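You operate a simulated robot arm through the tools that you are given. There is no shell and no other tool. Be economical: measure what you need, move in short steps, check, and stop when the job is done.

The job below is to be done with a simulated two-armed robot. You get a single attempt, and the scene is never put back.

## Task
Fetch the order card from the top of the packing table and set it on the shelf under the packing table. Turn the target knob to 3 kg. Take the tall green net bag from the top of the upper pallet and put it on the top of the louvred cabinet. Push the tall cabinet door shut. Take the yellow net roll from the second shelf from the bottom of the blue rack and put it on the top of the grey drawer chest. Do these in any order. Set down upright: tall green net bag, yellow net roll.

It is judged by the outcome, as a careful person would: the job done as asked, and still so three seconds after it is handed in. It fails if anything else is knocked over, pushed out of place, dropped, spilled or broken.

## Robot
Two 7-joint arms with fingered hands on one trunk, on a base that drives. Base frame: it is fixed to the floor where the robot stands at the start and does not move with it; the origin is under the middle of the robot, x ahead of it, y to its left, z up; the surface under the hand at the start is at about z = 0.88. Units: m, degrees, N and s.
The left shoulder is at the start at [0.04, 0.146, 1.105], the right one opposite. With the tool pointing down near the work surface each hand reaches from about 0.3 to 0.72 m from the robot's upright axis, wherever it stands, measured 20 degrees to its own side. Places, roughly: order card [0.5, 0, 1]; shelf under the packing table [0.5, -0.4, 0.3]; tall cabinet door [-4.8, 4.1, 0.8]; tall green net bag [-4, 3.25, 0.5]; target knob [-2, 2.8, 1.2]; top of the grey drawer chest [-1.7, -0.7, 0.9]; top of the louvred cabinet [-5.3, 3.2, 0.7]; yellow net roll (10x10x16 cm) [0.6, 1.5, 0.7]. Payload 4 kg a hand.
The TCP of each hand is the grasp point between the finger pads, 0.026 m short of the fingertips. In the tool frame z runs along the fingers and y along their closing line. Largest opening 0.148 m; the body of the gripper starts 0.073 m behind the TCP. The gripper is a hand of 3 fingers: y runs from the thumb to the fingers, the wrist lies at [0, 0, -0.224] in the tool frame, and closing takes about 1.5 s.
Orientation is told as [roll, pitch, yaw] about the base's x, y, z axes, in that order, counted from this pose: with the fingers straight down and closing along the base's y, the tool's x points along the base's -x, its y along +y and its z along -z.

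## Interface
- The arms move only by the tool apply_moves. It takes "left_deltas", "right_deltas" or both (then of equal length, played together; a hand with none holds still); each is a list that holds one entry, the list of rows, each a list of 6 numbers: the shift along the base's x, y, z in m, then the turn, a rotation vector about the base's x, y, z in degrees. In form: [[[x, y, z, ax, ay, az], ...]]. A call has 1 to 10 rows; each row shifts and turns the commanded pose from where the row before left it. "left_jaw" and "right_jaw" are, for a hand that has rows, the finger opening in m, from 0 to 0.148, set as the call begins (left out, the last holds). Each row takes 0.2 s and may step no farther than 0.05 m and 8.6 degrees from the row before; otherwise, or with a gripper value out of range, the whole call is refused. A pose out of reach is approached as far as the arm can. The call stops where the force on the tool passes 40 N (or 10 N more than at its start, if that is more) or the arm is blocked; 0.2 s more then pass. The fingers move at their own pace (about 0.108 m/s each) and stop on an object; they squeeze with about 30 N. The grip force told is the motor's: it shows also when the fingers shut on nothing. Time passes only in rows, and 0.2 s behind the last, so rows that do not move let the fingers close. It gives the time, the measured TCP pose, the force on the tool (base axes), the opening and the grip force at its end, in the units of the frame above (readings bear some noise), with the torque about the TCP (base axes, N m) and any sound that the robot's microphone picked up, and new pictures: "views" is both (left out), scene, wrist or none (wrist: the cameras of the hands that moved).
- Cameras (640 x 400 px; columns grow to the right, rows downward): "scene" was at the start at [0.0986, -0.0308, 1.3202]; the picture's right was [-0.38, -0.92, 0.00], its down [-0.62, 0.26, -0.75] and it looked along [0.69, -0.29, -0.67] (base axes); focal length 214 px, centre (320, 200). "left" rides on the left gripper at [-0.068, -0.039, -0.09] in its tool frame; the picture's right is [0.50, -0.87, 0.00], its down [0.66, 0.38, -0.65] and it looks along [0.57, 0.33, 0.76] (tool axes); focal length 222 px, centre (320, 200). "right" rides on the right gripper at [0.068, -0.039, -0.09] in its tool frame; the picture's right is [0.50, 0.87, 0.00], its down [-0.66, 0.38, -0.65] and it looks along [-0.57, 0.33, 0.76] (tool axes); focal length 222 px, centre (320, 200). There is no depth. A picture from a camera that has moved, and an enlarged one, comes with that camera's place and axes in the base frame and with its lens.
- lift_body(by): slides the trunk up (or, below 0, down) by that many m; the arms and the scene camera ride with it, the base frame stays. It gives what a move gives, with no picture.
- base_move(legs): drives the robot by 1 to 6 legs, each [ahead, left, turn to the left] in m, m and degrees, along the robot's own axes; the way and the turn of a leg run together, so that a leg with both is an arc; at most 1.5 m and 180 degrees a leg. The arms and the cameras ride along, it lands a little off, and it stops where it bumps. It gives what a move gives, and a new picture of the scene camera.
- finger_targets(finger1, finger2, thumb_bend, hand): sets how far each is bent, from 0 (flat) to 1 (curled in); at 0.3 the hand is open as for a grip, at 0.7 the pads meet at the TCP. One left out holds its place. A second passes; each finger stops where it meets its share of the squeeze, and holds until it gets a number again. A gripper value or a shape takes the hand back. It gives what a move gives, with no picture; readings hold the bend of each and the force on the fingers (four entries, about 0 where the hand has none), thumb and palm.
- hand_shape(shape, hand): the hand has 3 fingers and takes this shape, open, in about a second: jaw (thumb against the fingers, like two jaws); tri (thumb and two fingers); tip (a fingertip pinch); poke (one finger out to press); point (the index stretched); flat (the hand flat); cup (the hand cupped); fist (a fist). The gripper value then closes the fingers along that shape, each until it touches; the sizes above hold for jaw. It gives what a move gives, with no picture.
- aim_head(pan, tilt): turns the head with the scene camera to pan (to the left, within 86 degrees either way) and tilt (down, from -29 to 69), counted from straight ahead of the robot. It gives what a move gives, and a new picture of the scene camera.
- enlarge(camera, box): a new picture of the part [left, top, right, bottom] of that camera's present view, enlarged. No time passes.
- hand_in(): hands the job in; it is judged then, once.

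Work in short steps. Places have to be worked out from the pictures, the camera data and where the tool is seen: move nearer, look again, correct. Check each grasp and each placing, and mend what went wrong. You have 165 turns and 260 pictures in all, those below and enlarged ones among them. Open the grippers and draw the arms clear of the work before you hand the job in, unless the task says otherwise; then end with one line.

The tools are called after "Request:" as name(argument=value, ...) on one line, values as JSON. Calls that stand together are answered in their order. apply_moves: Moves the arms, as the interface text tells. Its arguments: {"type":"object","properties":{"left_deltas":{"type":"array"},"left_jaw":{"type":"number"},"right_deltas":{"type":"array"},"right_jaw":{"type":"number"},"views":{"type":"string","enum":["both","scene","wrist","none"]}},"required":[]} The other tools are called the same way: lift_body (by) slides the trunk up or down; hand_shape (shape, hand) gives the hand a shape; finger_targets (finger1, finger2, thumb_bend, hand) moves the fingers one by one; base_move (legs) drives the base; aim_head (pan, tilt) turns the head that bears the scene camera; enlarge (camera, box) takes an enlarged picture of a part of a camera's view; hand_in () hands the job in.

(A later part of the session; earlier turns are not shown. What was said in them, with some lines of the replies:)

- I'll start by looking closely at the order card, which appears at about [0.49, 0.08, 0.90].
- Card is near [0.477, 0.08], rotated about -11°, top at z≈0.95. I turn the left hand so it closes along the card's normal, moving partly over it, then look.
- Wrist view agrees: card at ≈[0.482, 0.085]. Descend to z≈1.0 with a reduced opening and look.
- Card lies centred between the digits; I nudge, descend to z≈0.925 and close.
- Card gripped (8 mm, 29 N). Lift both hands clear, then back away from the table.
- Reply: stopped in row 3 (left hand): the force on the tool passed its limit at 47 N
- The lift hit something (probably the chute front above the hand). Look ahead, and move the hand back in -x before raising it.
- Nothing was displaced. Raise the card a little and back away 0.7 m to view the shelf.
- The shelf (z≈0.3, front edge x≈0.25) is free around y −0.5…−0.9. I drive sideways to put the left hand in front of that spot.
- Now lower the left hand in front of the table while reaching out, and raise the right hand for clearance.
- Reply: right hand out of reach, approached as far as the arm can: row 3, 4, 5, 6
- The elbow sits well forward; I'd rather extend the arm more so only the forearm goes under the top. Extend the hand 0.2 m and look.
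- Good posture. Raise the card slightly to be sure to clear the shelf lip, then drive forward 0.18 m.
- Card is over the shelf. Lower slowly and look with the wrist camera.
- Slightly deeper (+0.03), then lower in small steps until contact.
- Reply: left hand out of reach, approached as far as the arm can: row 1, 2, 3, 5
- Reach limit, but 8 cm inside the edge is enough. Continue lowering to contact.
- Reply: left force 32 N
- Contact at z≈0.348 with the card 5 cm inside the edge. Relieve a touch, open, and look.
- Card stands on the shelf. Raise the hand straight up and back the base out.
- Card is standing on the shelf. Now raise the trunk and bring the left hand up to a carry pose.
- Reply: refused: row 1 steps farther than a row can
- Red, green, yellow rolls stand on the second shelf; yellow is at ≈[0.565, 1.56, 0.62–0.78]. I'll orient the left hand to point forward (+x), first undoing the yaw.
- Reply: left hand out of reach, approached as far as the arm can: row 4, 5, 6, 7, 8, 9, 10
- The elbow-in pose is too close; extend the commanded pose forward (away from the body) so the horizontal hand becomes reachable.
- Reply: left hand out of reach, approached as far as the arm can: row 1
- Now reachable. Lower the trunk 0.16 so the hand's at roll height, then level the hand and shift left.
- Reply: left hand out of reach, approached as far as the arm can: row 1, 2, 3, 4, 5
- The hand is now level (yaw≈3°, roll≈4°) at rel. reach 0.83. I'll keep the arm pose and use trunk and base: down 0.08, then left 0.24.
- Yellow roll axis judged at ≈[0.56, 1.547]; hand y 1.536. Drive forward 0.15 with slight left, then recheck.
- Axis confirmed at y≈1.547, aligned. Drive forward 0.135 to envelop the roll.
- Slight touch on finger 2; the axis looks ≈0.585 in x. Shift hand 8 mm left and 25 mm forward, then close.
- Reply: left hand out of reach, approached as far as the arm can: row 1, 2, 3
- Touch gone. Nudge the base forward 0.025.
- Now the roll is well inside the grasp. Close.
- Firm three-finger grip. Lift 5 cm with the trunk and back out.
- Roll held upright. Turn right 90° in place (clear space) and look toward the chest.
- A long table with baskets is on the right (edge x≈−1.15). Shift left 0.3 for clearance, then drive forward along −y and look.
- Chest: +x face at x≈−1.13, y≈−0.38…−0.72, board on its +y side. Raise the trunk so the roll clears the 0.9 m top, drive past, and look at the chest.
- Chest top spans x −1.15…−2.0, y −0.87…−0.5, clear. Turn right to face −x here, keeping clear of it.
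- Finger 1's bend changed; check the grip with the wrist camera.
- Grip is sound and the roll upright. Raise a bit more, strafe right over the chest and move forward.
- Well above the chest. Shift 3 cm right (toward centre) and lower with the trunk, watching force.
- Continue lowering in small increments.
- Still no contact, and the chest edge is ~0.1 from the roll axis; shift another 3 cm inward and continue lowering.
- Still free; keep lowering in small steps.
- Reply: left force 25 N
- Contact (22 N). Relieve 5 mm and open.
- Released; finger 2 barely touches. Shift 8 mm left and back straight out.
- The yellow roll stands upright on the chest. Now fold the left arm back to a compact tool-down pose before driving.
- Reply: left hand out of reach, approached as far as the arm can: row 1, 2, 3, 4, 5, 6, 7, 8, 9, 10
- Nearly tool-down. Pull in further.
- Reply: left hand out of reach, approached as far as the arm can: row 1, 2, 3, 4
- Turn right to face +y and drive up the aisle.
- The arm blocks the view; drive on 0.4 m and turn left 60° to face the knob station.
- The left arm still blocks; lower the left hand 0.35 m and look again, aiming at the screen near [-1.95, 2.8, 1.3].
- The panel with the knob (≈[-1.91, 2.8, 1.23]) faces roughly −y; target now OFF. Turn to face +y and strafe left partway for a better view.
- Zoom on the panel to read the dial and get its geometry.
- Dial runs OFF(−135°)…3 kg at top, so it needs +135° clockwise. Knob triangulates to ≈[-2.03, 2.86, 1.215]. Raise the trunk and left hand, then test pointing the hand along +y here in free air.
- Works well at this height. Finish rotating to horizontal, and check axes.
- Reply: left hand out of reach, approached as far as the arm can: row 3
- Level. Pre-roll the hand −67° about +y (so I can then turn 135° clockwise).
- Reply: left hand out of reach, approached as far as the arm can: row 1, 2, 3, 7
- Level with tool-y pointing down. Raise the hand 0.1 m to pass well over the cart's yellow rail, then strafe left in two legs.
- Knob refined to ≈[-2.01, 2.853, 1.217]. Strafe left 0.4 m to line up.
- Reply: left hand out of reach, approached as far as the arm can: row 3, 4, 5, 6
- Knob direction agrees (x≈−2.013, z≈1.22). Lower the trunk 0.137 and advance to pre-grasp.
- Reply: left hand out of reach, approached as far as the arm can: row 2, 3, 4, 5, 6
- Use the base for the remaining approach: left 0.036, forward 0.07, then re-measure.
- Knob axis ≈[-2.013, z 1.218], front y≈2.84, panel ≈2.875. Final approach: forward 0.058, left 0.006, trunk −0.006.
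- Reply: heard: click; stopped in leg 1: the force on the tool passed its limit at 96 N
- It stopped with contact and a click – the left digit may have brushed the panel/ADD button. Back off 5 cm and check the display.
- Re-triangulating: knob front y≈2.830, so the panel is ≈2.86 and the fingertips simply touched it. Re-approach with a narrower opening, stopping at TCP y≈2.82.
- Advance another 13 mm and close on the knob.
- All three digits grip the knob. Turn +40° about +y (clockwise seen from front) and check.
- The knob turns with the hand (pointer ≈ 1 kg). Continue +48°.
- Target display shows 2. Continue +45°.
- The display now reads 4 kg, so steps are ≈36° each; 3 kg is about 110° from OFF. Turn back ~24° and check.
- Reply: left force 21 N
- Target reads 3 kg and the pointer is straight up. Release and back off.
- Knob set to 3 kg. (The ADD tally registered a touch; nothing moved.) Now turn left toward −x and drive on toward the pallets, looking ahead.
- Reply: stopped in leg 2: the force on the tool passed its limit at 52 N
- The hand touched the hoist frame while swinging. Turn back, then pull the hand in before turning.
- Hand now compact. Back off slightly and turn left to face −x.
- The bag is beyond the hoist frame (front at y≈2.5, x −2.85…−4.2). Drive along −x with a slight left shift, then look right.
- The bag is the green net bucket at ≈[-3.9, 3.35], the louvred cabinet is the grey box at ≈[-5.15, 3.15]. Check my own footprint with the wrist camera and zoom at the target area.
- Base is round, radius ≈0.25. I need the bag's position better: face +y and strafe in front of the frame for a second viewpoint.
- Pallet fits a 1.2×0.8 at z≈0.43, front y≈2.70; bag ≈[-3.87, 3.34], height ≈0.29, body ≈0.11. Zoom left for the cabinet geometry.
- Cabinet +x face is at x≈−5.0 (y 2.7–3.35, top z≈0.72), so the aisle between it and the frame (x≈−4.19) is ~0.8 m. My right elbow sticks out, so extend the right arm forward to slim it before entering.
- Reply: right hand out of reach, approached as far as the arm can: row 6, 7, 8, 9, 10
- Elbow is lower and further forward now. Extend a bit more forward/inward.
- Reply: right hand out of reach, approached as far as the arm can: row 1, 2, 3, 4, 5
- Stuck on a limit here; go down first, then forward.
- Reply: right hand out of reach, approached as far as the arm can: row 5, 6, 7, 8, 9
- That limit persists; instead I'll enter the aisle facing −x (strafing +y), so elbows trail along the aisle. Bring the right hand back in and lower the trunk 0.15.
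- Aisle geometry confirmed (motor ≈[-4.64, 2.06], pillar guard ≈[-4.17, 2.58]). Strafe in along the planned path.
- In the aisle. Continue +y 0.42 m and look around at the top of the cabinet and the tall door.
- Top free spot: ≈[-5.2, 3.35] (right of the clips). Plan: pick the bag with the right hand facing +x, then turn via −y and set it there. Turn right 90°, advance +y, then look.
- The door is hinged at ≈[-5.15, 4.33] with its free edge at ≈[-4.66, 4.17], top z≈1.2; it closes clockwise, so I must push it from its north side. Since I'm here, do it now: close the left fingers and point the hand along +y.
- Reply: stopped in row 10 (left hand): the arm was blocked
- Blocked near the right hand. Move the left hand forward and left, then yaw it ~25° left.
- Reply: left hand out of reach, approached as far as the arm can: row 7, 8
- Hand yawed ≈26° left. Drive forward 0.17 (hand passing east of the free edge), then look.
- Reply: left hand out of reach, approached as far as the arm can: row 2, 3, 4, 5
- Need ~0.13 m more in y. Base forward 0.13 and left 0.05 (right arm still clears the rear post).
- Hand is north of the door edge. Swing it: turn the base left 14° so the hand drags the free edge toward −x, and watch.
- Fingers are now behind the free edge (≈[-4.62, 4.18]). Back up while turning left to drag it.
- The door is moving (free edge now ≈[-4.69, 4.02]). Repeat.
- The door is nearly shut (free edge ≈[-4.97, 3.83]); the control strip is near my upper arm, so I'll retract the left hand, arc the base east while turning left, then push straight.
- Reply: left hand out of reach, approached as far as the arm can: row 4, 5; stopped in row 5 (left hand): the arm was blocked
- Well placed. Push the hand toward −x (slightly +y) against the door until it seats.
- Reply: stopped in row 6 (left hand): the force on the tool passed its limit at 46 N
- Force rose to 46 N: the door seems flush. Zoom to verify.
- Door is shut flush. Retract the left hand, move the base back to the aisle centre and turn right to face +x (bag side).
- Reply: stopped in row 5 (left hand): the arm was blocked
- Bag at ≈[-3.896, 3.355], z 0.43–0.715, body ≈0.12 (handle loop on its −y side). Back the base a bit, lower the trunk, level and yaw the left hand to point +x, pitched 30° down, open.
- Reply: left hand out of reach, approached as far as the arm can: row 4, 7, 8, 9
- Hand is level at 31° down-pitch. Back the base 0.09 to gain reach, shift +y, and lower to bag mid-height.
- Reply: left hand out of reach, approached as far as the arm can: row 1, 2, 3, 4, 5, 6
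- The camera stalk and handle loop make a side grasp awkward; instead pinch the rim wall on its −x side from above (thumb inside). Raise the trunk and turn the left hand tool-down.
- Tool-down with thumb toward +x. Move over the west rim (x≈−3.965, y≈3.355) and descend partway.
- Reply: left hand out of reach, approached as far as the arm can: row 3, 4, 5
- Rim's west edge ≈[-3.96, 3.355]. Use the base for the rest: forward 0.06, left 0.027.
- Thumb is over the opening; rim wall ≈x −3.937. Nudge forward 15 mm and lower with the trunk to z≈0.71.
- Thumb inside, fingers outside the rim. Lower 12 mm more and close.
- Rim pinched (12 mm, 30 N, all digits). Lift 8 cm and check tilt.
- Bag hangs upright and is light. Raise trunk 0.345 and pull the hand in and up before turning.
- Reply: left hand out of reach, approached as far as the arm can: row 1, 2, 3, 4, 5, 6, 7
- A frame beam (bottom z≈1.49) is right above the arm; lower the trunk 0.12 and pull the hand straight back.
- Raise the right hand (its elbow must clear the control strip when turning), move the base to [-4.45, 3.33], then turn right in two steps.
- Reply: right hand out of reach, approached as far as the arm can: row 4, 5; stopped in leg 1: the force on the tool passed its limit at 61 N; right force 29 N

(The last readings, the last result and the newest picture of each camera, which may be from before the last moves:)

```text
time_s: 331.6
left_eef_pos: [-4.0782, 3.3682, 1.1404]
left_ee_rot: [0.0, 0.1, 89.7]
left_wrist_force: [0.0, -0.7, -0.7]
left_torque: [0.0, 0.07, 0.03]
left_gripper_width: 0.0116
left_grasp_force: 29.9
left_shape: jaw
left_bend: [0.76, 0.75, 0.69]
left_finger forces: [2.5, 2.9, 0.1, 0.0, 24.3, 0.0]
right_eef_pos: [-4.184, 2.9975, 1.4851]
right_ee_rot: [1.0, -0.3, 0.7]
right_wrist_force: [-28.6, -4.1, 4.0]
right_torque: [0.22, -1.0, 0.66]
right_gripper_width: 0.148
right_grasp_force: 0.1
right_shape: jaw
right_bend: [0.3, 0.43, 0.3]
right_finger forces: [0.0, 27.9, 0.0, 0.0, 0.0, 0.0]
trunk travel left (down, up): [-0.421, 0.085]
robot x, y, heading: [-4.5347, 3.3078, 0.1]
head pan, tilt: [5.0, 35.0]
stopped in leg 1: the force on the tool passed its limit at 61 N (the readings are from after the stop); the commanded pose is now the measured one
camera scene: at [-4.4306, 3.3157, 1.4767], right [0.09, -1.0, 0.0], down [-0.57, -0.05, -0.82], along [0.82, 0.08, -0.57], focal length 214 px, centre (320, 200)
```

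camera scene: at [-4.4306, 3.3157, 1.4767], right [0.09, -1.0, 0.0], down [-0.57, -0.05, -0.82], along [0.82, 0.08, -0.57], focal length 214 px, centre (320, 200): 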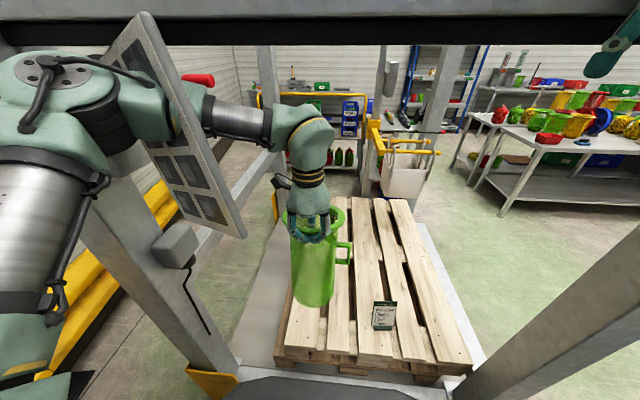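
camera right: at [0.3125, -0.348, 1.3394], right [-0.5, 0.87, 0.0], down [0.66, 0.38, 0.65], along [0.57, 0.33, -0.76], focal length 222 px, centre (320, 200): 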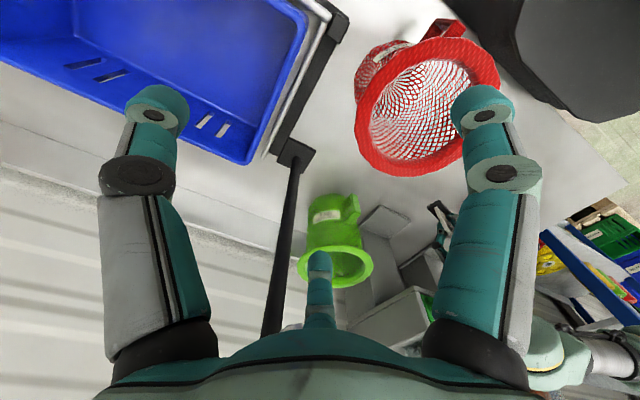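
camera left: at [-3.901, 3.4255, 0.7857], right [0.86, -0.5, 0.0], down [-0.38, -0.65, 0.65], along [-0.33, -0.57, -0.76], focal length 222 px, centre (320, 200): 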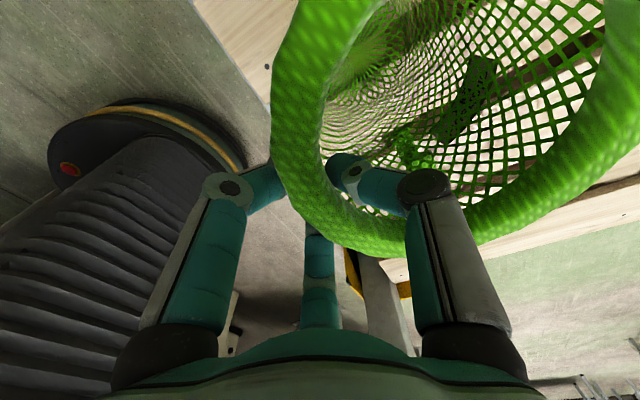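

The right finger touched the frame beam. Back off, lower the right hand and trunk, and go to [-4.62, 3.15]; I'll place the bag with the left arm reaching to my left while facing +y.

Request:
base_move(legs=[[-0.085, -0.15, 0]])

Request:
apply_moves(right_deltas=[[[0, 0, -0.04, 0, 0, 0], [0, 0, -0.04, 0, 0, 0], [0, 0, -0.04, 0, 0, 0], [0, 0, -0.04, 0, 0, 0], [0, 0, -0.04, 0, 0, 0], [0, 0, -0.04, 0, 0, 0], [0, 0, -0.03, 0, 0, 0]]], views="none")

Request:
lift_body(by=-0.05)

Request:
base_move(legs=[[0, 0, 40]])

```text
time_s: 333.1
left_eef_pos: [-4.1578, 3.2291, 1.1379]
left_ee_rot: [0.2, 0.2, 89.8]
left_wrist_force: [0.3, 0.2, -0.4]
left_torque: [-0.04, 0.04, 0.01]
left_gripper_width: 0.0115
left_grasp_force: 30.2
left_shape: jaw
left_bend: [0.76, 0.75, 0.69]
left_finger forces: [2.3, 2.8, 0.0, 0.1, 24.2, 0.1]
right_eef_pos: [-4.259, 2.8573, 1.4836]
right_ee_rot: [0.4, 0.0, 0.5]
right_wrist_force: [0.4, 0.3, 0.5]
right_torque: [0.01, 0.04, -0.01]
right_gripper_width: 0.1482
right_grasp_force: 0.0
right_shape: jaw
right_bend: [0.3, 0.3, 0.3]
right_finger forces: [0.1, 0.0, 0.0, 0.0, 0.1, 0.0]
trunk travel left (down, up): [-0.421, 0.085]
robot x, y, heading: [-4.6165, 3.1615, 0.7]
head pan, tilt: [5.0, 35.0]
camera scene: at [-4.5083, 3.1754, 1.4763], right [0.09, -1.0, 0.0], down [-0.57, -0.06, -0.82], along [0.81, 0.08, -0.57], focal length 214 px, centre (320, 200)
```

scene: 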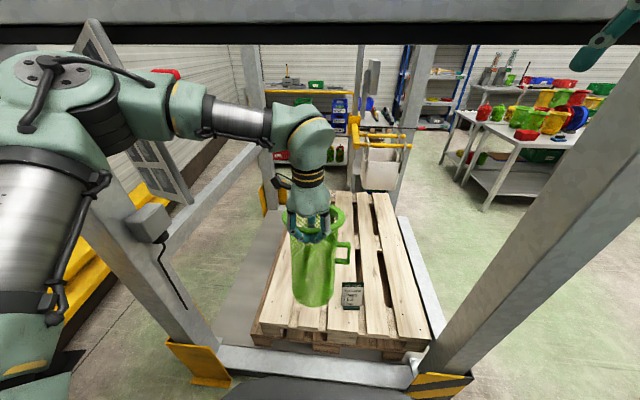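

```text
time_s: 334.6
left_eef_pos: [-4.1591, 3.2263, 1.1384]
left_ee_rot: [0.3, 0.1, 89.8]
left_wrist_force: [0.5, -0.2, -0.7]
left_torque: [0.0, 0.03, 0.0]
left_gripper_width: 0.0118
left_grasp_force: 30.1
left_shape: jaw
left_bend: [0.76, 0.75, 0.69]
left_finger forces: [2.4, 2.8, 0.0, 0.0, 24.2, 0.0]
right_eef_pos: [-4.258, 2.8561, 1.2123]
right_ee_rot: [0.7, 0.1, 0.6]
right_wrist_force: [0.2, -0.8, -1.1]
right_torque: [0.03, -0.02, -0.01]
right_gripper_width: 0.1478
right_grasp_force: 0.1
right_shape: jaw
right_bend: [0.3, 0.3, 0.3]
right_finger forces: [0.0, 0.1, 0.0, 0.0, 0.1, 0.0]
trunk travel left (down, up): [-0.421, 0.085]
robot x, y, heading: [-4.6188, 3.1589, 0.4]
head pan, tilt: [5.0, 35.0]
```

```text
time_s: 335.6
left_eef_pos: [-4.1588, 3.2278, 1.0879]
left_ee_rot: [0.1, 0.0, 89.9]
left_wrist_force: [-0.5, -0.1, -0.8]
left_torque: [0.01, 0.01, 0.01]
left_gripper_width: 0.0116
left_grasp_force: 29.6
left_shape: jaw
left_bend: [0.76, 0.75, 0.69]
left_finger forces: [2.4, 2.7, 0.0, 0.1, 24.2, 0.0]
right_eef_pos: [-4.2598, 2.8562, 1.1618]
right_ee_rot: [0.6, -0.2, 0.7]
right_wrist_force: [0.5, -0.3, 0.7]
right_torque: [-0.03, -0.02, -0.02]
right_gripper_width: 0.148
right_grasp_force: 0.1
right_shape: jaw
right_bend: [0.3, 0.3, 0.3]
right_finger forces: [0.0, 0.0, 0.0, 0.1, 0.0, 0.0]
trunk travel left (down, up): [-0.371, 0.135]
robot x, y, heading: [-4.6157, 3.163, 0.2]
head pan, tilt: [5.0, 35.0]
```

```text
time_s: 337.8
left_eef_pos: [-4.307, 3.5057, 1.0887]
left_ee_rot: [0.0, -0.1, 129.6]
left_wrist_force: [-0.7, -0.6, -0.8]
left_torque: [-0.03, -0.03, 0.03]
left_gripper_width: 0.0114
left_grasp_force: 29.9
left_shape: jaw
left_bend: [0.76, 0.75, 0.69]
left_finger forces: [2.4, 2.7, 0.0, 0.0, 24.0, 0.1]
right_eef_pos: [-4.1457, 3.1583, 1.1618]
right_ee_rot: [0.7, -0.2, 40.5]
right_wrist_force: [0.4, -0.2, 0.0]
right_torque: [0.02, 0.01, 0.0]
right_gripper_width: 0.1479
right_grasp_force: 0.0
right_shape: jaw
right_bend: [0.3, 0.3, 0.3]
right_finger forces: [0.0, 0.1, 0.0, 0.1, 0.1, 0.0]
trunk travel left (down, up): [-0.371, 0.135]
robot x, y, heading: [-4.6195, 3.1646, 40.1]
head pan, tilt: [5.0, 35.0]
camera scene: at [-4.5399, 3.239, 1.4257], right [0.71, -0.7, 0.0], down [-0.4, -0.41, -0.82], along [0.58, 0.58, -0.57], focal length 214 px, centre (320, 200)
```

scene: 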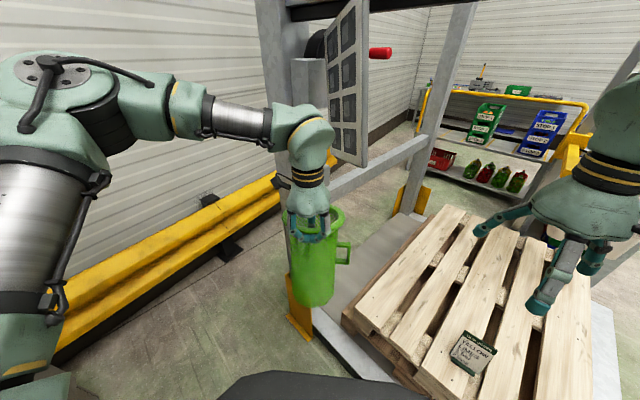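

Clear so far. Turn another 42°.

Request:
base_move(legs=[[0, 0, 42]])

```text
time_s: 340.1
left_eef_pos: [-4.6132, 3.6266, 1.0889]
left_ee_rot: [0.1, 0.0, 171.1]
left_wrist_force: [0.5, 0.2, -0.3]
left_torque: [0.02, 0.03, 0.03]
left_gripper_width: 0.0115
left_grasp_force: 30.4
left_shape: jaw
left_bend: [0.76, 0.75, 0.69]
left_finger forces: [2.4, 2.6, 0.0, 0.1, 23.7, 0.0]
right_eef_pos: [-4.2607, 3.4715, 1.1611]
right_ee_rot: [0.6, -0.1, 82.0]
right_wrist_force: [0.2, 0.7, 0.3]
right_torque: [-0.02, -0.02, 0.04]
right_gripper_width: 0.1479
right_grasp_force: 0.1
right_shape: jaw
right_bend: [0.3, 0.3, 0.3]
right_finger forces: [0.1, 0.0, 0.0, 0.0, 0.1, 0.1]
trunk travel left (down, up): [-0.371, 0.135]
robot x, y, heading: [-4.6192, 3.1668, 81.7]
head pan, tilt: [5.0, 35.0]
camera scene: at [-4.6094, 3.2714, 1.4258], right [1.0, -0.06, 0.0], down [-0.03, -0.57, -0.82], along [0.05, 0.82, -0.57], focal length 214 px, centre (320, 200)
```

scene: 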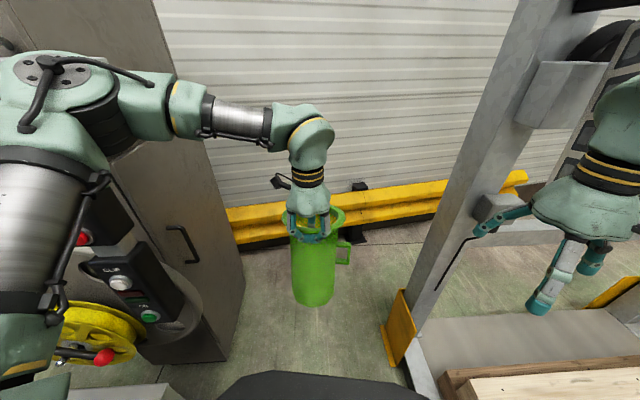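

Now back the base along −y ~0.3 m (heading to 90°) so the bag lines up beside the cabinet's free corner.

Request:
base_move(legs=[[-0.28, -0.06, 7]])

Request:
aim_head(pan=50, tilt=40)

```text
time_s: 342.0
left_eef_pos: [-4.6647, 3.3853, 1.0823]
left_ee_rot: [0.8, 0.8, -179.9]
left_wrist_force: [-0.8, 0.4, 0.2]
left_torque: [-0.02, 0.01, 0.02]
left_gripper_width: 0.0116
left_grasp_force: 29.9
left_shape: jaw
left_bend: [0.76, 0.75, 0.69]
left_finger forces: [2.4, 2.5, 0.0, 0.0, 23.8, 0.0]
right_eef_pos: [-4.2948, 3.2865, 1.1484]
right_ee_rot: [-0.4, 3.1, 91.1]
right_wrist_force: [-0.1, -0.3, -0.1]
right_torque: [0.03, 0.0, -0.01]
right_gripper_width: 0.1479
right_grasp_force: 0.0
right_shape: jaw
right_bend: [0.3, 0.3, 0.3]
right_finger forces: [0.0, 0.1, 0.0, 0.0, 0.0, 0.0]
trunk travel left (down, up): [-0.371, 0.135]
robot x, y, heading: [-4.5856, 2.9166, 91.0]
head pan, tilt: [5.0, 35.0]
stopped in leg 1: the robot was blocked; the commanded pose is now the measured one
camera scene: at [-4.6097, 3.0411, 1.4242], right [0.99, 0.1, 0.01], down [0.07, -0.58, -0.81], along [-0.08, 0.81, -0.58], focal length 214 px, centre (320, 200)
```

scene: 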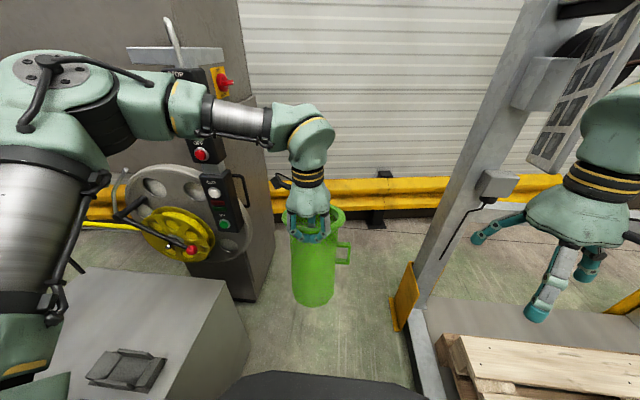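

```text
time_s: 343.1
left_eef_pos: [-4.664, 3.3868, 1.0794]
left_ee_rot: [0.9, 0.8, -179.9]
left_wrist_force: [0.0, 0.7, -0.5]
left_torque: [-0.05, 0.0, 0.01]
left_gripper_width: 0.0114
left_grasp_force: 30.3
left_shape: jaw
left_bend: [0.76, 0.75, 0.69]
left_finger forces: [2.2, 2.6, 0.0, 0.0, 23.8, 0.0]
right_eef_pos: [-4.2939, 3.288, 1.1502]
right_ee_rot: [-0.4, 3.1, 91.0]
right_wrist_force: [-0.7, 0.1, 0.5]
right_torque: [0.0, -0.01, 0.01]
right_gripper_width: 0.1481
right_grasp_force: 0.1
right_shape: jaw
right_bend: [0.3, 0.3, 0.3]
right_finger forces: [0.0, 0.0, 0.0, 0.0, 0.1, 0.1]
trunk travel left (down, up): [-0.371, 0.135]
robot x, y, heading: [-4.583, 2.9124, 90.8]
head pan, tilt: [50.0, 40.0]
camera scene: at [-4.6669, 3.0087, 1.4158], right [0.63, 0.77, 0.0], down [0.51, -0.42, -0.75], along [-0.58, 0.48, -0.66], focal length 214 px, centre (320, 200)
```

scene: 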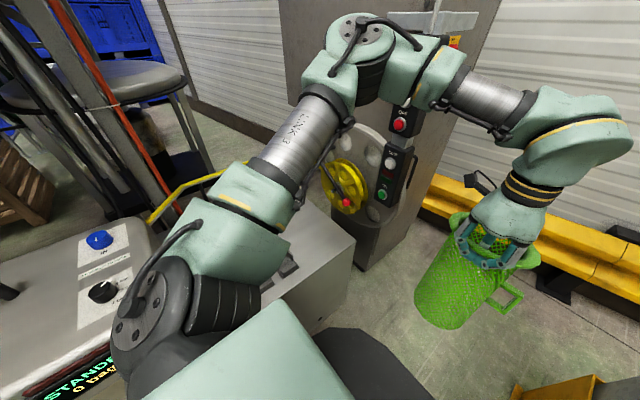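

The bag is lined up; the base met slight resistance but is well placed. Move the hand −y then −x toward the cabinet, checking midway.

Request:
apply_moves(left_deltas=[[[-0.01, -0.035, 0.01, 0, 0, 0], [-0.02, -0.035, 0.01, 0, 0, 0], [-0.03, -0.03, 0, 0, 0, 0], [-0.04, -0.01, 0, 0, 0, 0], [-0.04, 0, 0, 0, 0, 0], [-0.04, 0, 0, 0, 0, 0], [-0.04, 0, 0, 0, 0, 0]]], views="scene")

```text
time_s: 344.7
left_eef_pos: [-4.8831, 3.2745, 1.0995]
left_ee_rot: [1.0, 0.8, -180.0]
left_wrist_force: [0.2, -0.8, -1.1]
left_torque: [0.02, 0.01, -0.03]
left_gripper_width: 0.0116
left_grasp_force: 29.7
left_shape: jaw
left_bend: [0.76, 0.75, 0.69]
left_finger forces: [2.2, 2.6, 0.1, 0.0, 23.7, 0.1]
right_eef_pos: [-4.2942, 3.2881, 1.1493]
right_ee_rot: [-0.4, 3.0, 90.9]
right_wrist_force: [-0.2, 0.3, -0.7]
right_torque: [0.02, 0.04, -0.03]
right_gripper_width: 0.1479
right_grasp_force: 0.0
right_shape: jaw
right_bend: [0.3, 0.3, 0.3]
right_finger forces: [0.0, 0.0, 0.0, 0.1, 0.0, 0.0]
trunk travel left (down, up): [-0.371, 0.135]
robot x, y, heading: [-4.5799, 2.9149, 91.0]
head pan, tilt: [50.0, 40.0]
camera scene: at [-4.667, 3.0083, 1.4157], right [0.63, 0.77, 0.0], down [0.51, -0.42, -0.75], along [-0.58, 0.47, -0.66], focal length 214 px, centre (320, 200)
```

scene: 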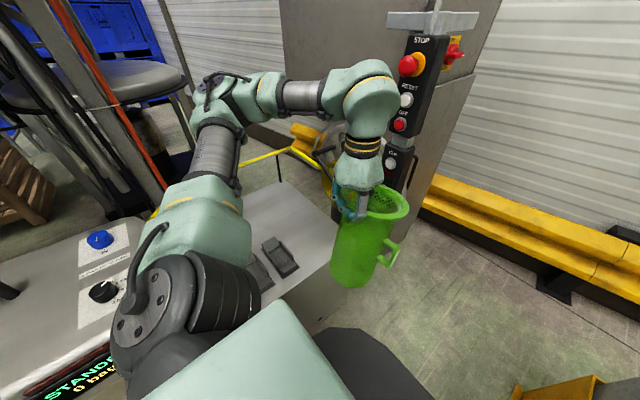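

Clear. Continue −x 0.29 m to above the free corner.

Request:
apply_moves(left_deltas=[[[-0.042, 0, 0, 0, 0, 0], [-0.042, 0, 0, 0, 0, 0], [-0.042, 0, 0, 0, 0, 0], [-0.042, 0, 0, 0, 0, 0], [-0.042, 0, 0, 0, 0, 0], [-0.042, 0, 0, 0, 0, 0], [-0.035, 0, 0, 0, 0, 0]]], views="both")

```text
time_s: 346.3
left_eef_pos: [-5.1712, 3.2719, 1.0963]
left_ee_rot: [1.0, 0.9, -180.0]
left_wrist_force: [-0.1, 0.1, 0.0]
left_torque: [0.0, 0.03, 0.02]
left_gripper_width: 0.0113
left_grasp_force: 29.9
left_shape: jaw
left_bend: [0.76, 0.75, 0.69]
left_finger forces: [2.2, 2.4, 0.1, 0.0, 23.4, 0.0]
right_eef_pos: [-4.2945, 3.2885, 1.1493]
right_ee_rot: [-0.2, 2.9, 91.0]
right_wrist_force: [-0.1, -0.2, 0.0]
right_torque: [-0.02, 0.03, 0.0]
right_gripper_width: 0.148
right_grasp_force: 0.0
right_shape: jaw
right_bend: [0.3, 0.3, 0.3]
right_finger forces: [0.1, 0.0, 0.0, 0.0, 0.0, 0.0]
trunk travel left (down, up): [-0.371, 0.135]
robot x, y, heading: [-4.5841, 2.9133, 90.9]
head pan, tilt: [50.0, 40.0]
camera scene: at [-4.667, 3.0081, 1.4158], right [0.63, 0.77, 0.0], down [0.51, -0.42, -0.75], along [-0.58, 0.48, -0.66], focal length 214 px, centre (320, 200)
camera left: at [-5.2393, 3.3127, 1.1838], right [0.5, 0.87, -0.01], down [0.65, -0.37, 0.67], along [0.58, -0.34, -0.74], focal length 222 px, centre (320, 200)
```

scene: 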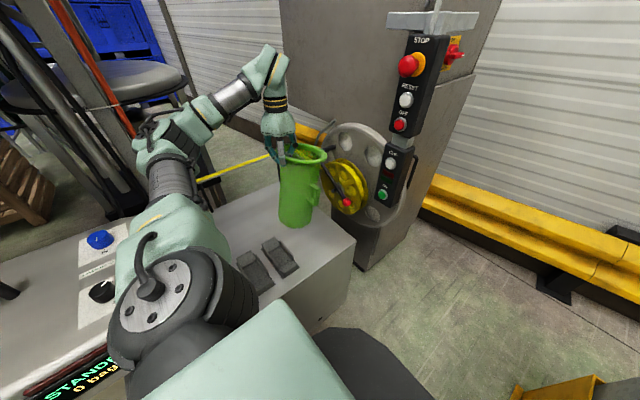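
left: 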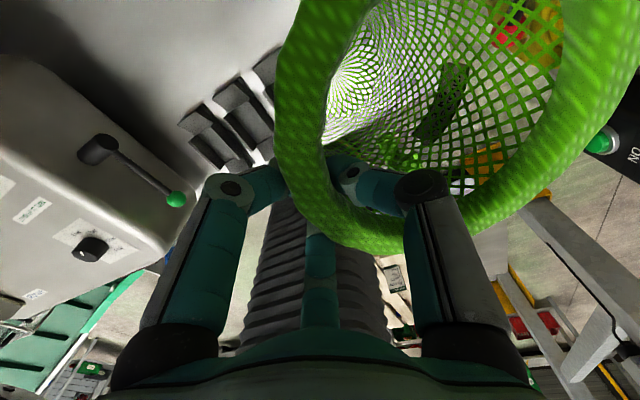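

Position is good (base footprint y 3.28–3.40, clips end at 3.23). Lower with the trunk, then in small steps to contact.

Request:
lift_body(by=-0.085)

Request:
enlarge(camera="scene", box=[200, 60, 400, 260])

```text
time_s: 347.5
left_eef_pos: [-5.153, 3.2641, 1.0259]
left_ee_rot: [0.1, 0.0, 179.6]
left_wrist_force: [0.4, 0.6, -0.7]
left_torque: [-0.01, 0.0, 0.03]
left_gripper_width: 0.0114
left_grasp_force: 30.0
left_shape: jaw
left_bend: [0.76, 0.75, 0.69]
left_finger forces: [2.3, 2.4, 0.0, 0.0, 23.6, 0.0]
right_eef_pos: [-4.2768, 3.2699, 1.0681]
right_ee_rot: [0.5, 1.8, 90.6]
right_wrist_force: [-0.7, -0.6, 0.0]
right_torque: [-0.02, 0.0, 0.01]
right_gripper_width: 0.148
right_grasp_force: 0.0
right_shape: jaw
right_bend: [0.3, 0.3, 0.3]
right_finger forces: [0.1, 0.0, 0.0, 0.0, 0.1, 0.1]
trunk travel left (down, up): [-0.286, 0.22]
robot x, y, heading: [-4.5822, 2.9138, 90.6]
head pan, tilt: [50.0, 40.0]
```

```text
2.00 times, centred on (300, 160) of scene
camera zoom: at [-4.6475, 2.9904, 1.3335], right [0.64, 0.77, 0.0], down [0.49, -0.41, -0.77], along [-0.59, 0.49, -0.64], focal length 429 px, centre (360, 280)
```

zoom: 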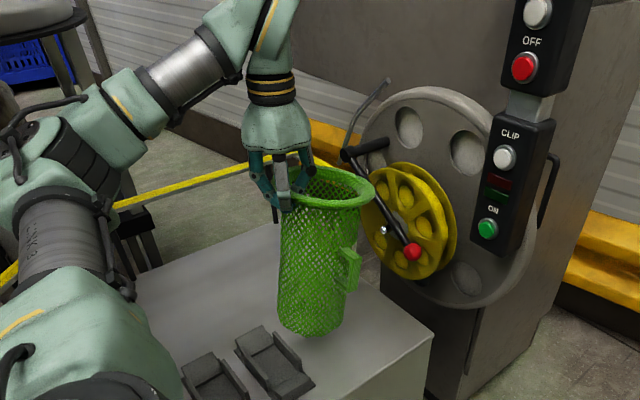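

Good alignment. Lower 3 cm, then 1 cm steps.

Request:
lift_body(by=-0.03)

Request:
lift_body(by=-0.01)

Request:
enlarge(camera="scene", box=[200, 60, 400, 260])

```text
time_s: 348.3
left_eef_pos: [-5.1507, 3.2642, 0.998]
left_ee_rot: [0.0, 0.1, 179.6]
left_wrist_force: [2.2, 2.4, 15.8]
left_torque: [-0.1, -0.05, -0.01]
left_gripper_width: 0.0126
left_grasp_force: 30.3
left_shape: jaw
left_bend: [0.75, 0.75, 0.72]
left_finger forces: [0.0, 0.0, 0.1, 0.0, 27.0, 0.0]
right_eef_pos: [-4.2749, 3.2706, 1.0387]
right_ee_rot: [0.4, 1.5, 90.6]
right_wrist_force: [-0.4, -0.8, -0.6]
right_torque: [0.03, -0.03, -0.01]
right_gripper_width: 0.1478
right_grasp_force: 0.0
right_shape: jaw
right_bend: [0.3, 0.3, 0.3]
right_finger forces: [0.0, 0.0, 0.0, 0.1, 0.0, 0.1]
trunk travel left (down, up): [-0.256, 0.25]
robot x, y, heading: [-4.5837, 2.9106, 90.4]
head pan, tilt: [50.0, 40.0]
```

```text
time_s: 348.9
left_eef_pos: [-5.1493, 3.2621, 0.9884]
left_ee_rot: [0.0, 0.0, 179.5]
left_wrist_force: [0.0, 2.9, 23.3]
left_torque: [-0.11, -0.07, -0.02]
left_gripper_width: 0.0125
left_grasp_force: 30.2
left_shape: jaw
left_bend: [0.75, 0.75, 0.72]
left_finger forces: [0.0, 0.1, 0.0, 0.0, 29.6, 0.0]
right_eef_pos: [-4.2729, 3.27, 1.028]
right_ee_rot: [0.7, 1.6, 90.6]
right_wrist_force: [0.4, -0.3, 1.6]
right_torque: [-0.02, 0.01, -0.01]
right_gripper_width: 0.1479
right_grasp_force: 0.0
right_shape: jaw
right_bend: [0.3, 0.3, 0.3]
right_finger forces: [0.0, 0.0, 0.0, 0.0, 0.1, 0.1]
trunk travel left (down, up): [-0.246, 0.26]
robot x, y, heading: [-4.5822, 2.9129, 90.4]
head pan, tilt: [50.0, 40.0]
```

```text
2.00 times, centred on (300, 160) of scene
camera zoom: at [-4.6439, 2.9886, 1.2944], right [0.64, 0.77, 0.0], down [0.49, -0.41, -0.77], along [-0.59, 0.49, -0.64], focal length 429 px, centre (360, 280)
```

zoom: 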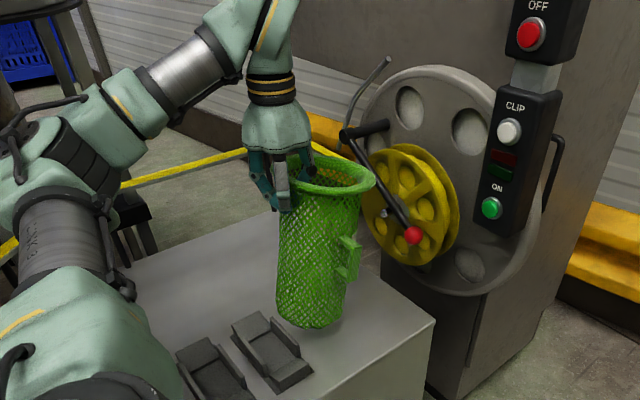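

Seated (contact 16–23 N). Relieve, open the fingers and rise straight up.

Request:
lift_body(by=0.008)

Request:
apply_moves(left_deltas=[[[0, 0, 0, 0, 0, 0], [0, 0, 0, 0, 0, 0], [0, 0, 0, 0, 0, 0], [0, 0, 0, 0, 0, 0]]], left_jaw=0.09, views="wrist")

```text
time_s: 349.4
left_eef_pos: [-5.1524, 3.2618, 0.9933]
left_ee_rot: [0.1, 0.0, 179.7]
left_wrist_force: [0.5, -0.1, 0.8]
left_torque: [-0.05, -0.01, 0.0]
left_gripper_width: 0.0114
left_grasp_force: 30.2
left_shape: jaw
left_bend: [0.75, 0.74, 0.72]
left_finger forces: [0.1, 0.0, 0.0, 0.0, 24.8, 0.1]
right_eef_pos: [-4.2747, 3.2702, 1.0351]
right_ee_rot: [0.4, 1.7, 90.6]
right_wrist_force: [0.8, 0.6, 0.2]
right_torque: [0.02, -0.01, -0.02]
right_gripper_width: 0.1478
right_grasp_force: 0.0
right_shape: jaw
right_bend: [0.3, 0.3, 0.3]
right_finger forces: [0.0, 0.0, 0.1, 0.0, 0.0, 0.1]
trunk travel left (down, up): [-0.254, 0.252]
robot x, y, heading: [-4.5833, 2.912, 90.6]
head pan, tilt: [50.0, 40.0]
```

```text
time_s: 350.4
left_eef_pos: [-5.1541, 3.263, 0.9955]
left_ee_rot: [0.1, 0.0, 179.5]
left_wrist_force: [0.0, -1.0, -0.1]
left_torque: [-0.02, -0.02, -0.01]
left_gripper_width: 0.0892
left_grasp_force: 0.1
left_shape: jaw
left_bend: [0.32, 0.32, 0.7]
left_finger forces: [0.0, 0.0, 0.1, 0.0, 0.1, 0.1]
right_eef_pos: [-4.2749, 3.2697, 1.0354]
right_ee_rot: [0.5, 1.7, 90.6]
right_wrist_force: [-0.2, -0.3, -0.1]
right_torque: [0.0, -0.03, 0.01]
right_gripper_width: 0.1478
right_grasp_force: 0.1
right_shape: jaw
right_bend: [0.3, 0.3, 0.3]
right_finger forces: [0.0, 0.0, 0.0, 0.1, 0.1, 0.0]
trunk travel left (down, up): [-0.254, 0.252]
robot x, y, heading: [-4.5812, 2.9112, 90.3]
head pan, tilt: [50.0, 40.0]
camera left: at [-5.2195, 3.3026, 1.0833], right [0.51, 0.86, 0.0], down [0.65, -0.38, 0.65], along [0.56, -0.33, -0.76], focal length 222 px, centre (320, 200)
```

left: 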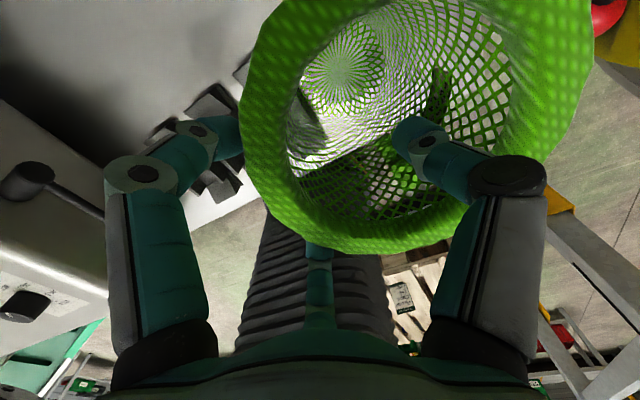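

Released and standing. Raise the left hand straight up with the arm.

Request:
apply_moves(left_deltas=[[[0, 0, 0.015, 0, 0, 0], [0, 0, 0.03, 0, 0, 0], [0, 0, 0.04, 0, 0, 0], [0, 0, 0.04, 0, 0, 0], [0, -0.03, 0.02, 0, 0, 0], [0.04, -0.02, 0, 0, 0, 0], [0.04, 0, 0, 0, 0, 0], [0.04, 0, 0, 0, 0, 0], [0.04, 0, 0, 0, 0, 0]]], views="scene")

```text
time_s: 352.4
left_eef_pos: [-4.9913, 3.2433, 1.1317]
left_ee_rot: [0.1, 0.0, 179.6]
left_wrist_force: [0.0, 0.7, 0.1]
left_torque: [-0.01, 0.01, 0.04]
left_gripper_width: 0.0897
left_grasp_force: 0.1
left_shape: jaw
left_bend: [0.32, 0.32, 0.7]
left_finger forces: [0.0, 0.0, 0.0, 0.0, 0.0, 0.1]
left hand out of reach, approached as far as the arm can: row 5, 6
right_eef_pos: [-4.2747, 3.2712, 1.0358]
right_ee_rot: [0.6, 1.7, 90.5]
right_wrist_force: [-0.1, 0.3, 0.2]
right_torque: [-0.01, 0.03, 0.0]
right_gripper_width: 0.1479
right_grasp_force: 0.1
right_shape: jaw
right_bend: [0.3, 0.3, 0.3]
right_finger forces: [0.0, 0.0, 0.0, 0.0, 0.0, 0.0]
trunk travel left (down, up): [-0.254, 0.252]
robot x, y, heading: [-4.5804, 2.9121, 90.4]
head pan, tilt: [50.0, 40.0]
camera scene: at [-4.6457, 2.9903, 1.3021], right [0.64, 0.77, 0.0], down [0.49, -0.41, -0.77], along [-0.59, 0.49, -0.64], focal length 214 px, centre (320, 200)
```

scene: 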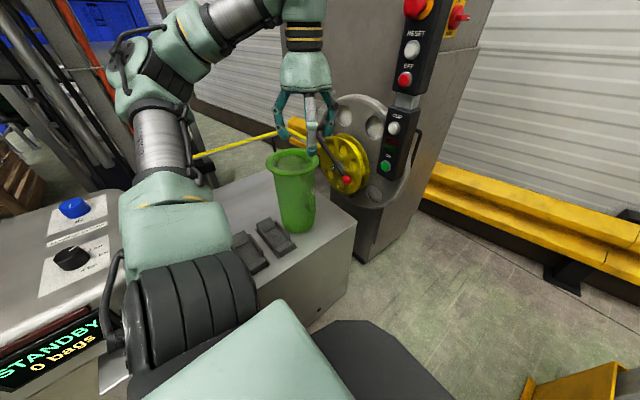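

The bag stands upright on the louvred cabinet. Pull the left hand further clear and check the door.

Request:
apply_moves(left_deltas=[[[0.04, 0, 0, 0, 0, 0], [0.04, 0, 0, 0, 0, 0], [0.04, 0, 0, 0, 0, 0], [0.04, 0, 0, 0, 0, 0]]], left_jaw=0.148, views="none")

Request:
aim_head(pan=25, tilt=20)

```text
time_s: 353.4
left_eef_pos: [-4.8309, 3.2407, 1.1366]
left_ee_rot: [0.1, -0.1, 179.5]
left_wrist_force: [0.6, 0.4, 0.2]
left_torque: [-0.02, 0.01, -0.03]
left_gripper_width: 0.1478
left_grasp_force: 0.0
left_shape: jaw
left_bend: [0.3, 0.3, 0.3]
left_finger forces: [0.0, 0.1, 0.1, 0.1, 0.0, 0.0]
right_eef_pos: [-4.2745, 3.2721, 1.0349]
right_ee_rot: [0.6, 1.8, 90.6]
right_wrist_force: [0.3, -1.1, 1.2]
right_torque: [-0.06, 0.01, 0.0]
right_gripper_width: 0.1476
right_grasp_force: 0.0
right_shape: jaw
right_bend: [0.3, 0.3, 0.3]
right_finger forces: [0.1, 0.1, 0.0, 0.0, 0.1, 0.1]
trunk travel left (down, up): [-0.254, 0.252]
robot x, y, heading: [-4.5806, 2.915, 90.5]
head pan, tilt: [50.0, 40.0]
```

```text
time_s: 354.3
left_eef_pos: [-4.8337, 3.2406, 1.1361]
left_ee_rot: [0.1, 0.1, 179.6]
left_wrist_force: [0.0, -0.6, 0.3]
left_torque: [-0.01, 0.04, 0.04]
left_gripper_width: 0.148
left_grasp_force: 0.0
left_shape: jaw
left_bend: [0.3, 0.3, 0.3]
left_finger forces: [0.0, 0.0, 0.0, 0.0, 0.0, 0.0]
right_eef_pos: [-4.2761, 3.2707, 1.0366]
right_ee_rot: [0.6, 1.7, 90.5]
right_wrist_force: [1.0, -0.3, 0.5]
right_torque: [-0.02, 0.03, 0.04]
right_gripper_width: 0.148
right_grasp_force: 0.0
right_shape: jaw
right_bend: [0.3, 0.3, 0.3]
right_finger forces: [0.0, 0.0, 0.1, 0.0, 0.0, 0.0]
trunk travel left (down, up): [-0.254, 0.252]
robot x, y, heading: [-4.5865, 2.9111, 89.9]
head pan, tilt: [25.0, 20.0]
camera scene: at [-4.6215, 3.0194, 1.3334], right [0.9, 0.43, 0.0], down [0.15, -0.31, -0.94], along [-0.4, 0.85, -0.34], focal length 214 px, centre (320, 200)
```

scene: 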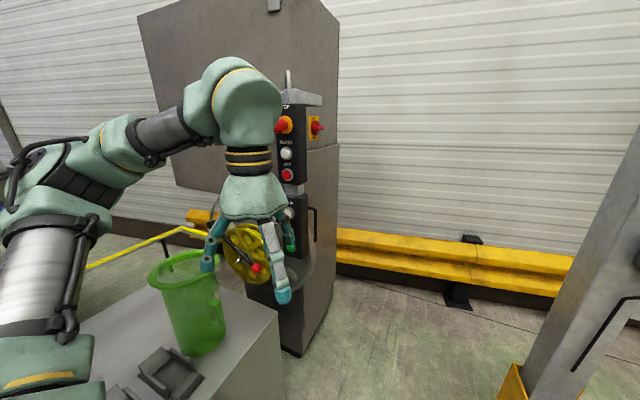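

All five tasks check out: card on the shelf, knob at 3 kg, bag and roll standing upright, and door flush. Both hands are open and clear, so I'm handing in.

Request:
hand_in()

```text
The job is handed in.
```

All five tasks are done and handed in: the card is on the shelf, the knob reads 3 kg, the green bag and yellow roll are standing upright in place, and the cabinet door is shut. One side effect: a finger pressed the scale's ADD button, so its total now reads 1 x 0.46 kg instead of 0 x 0.00 kg.
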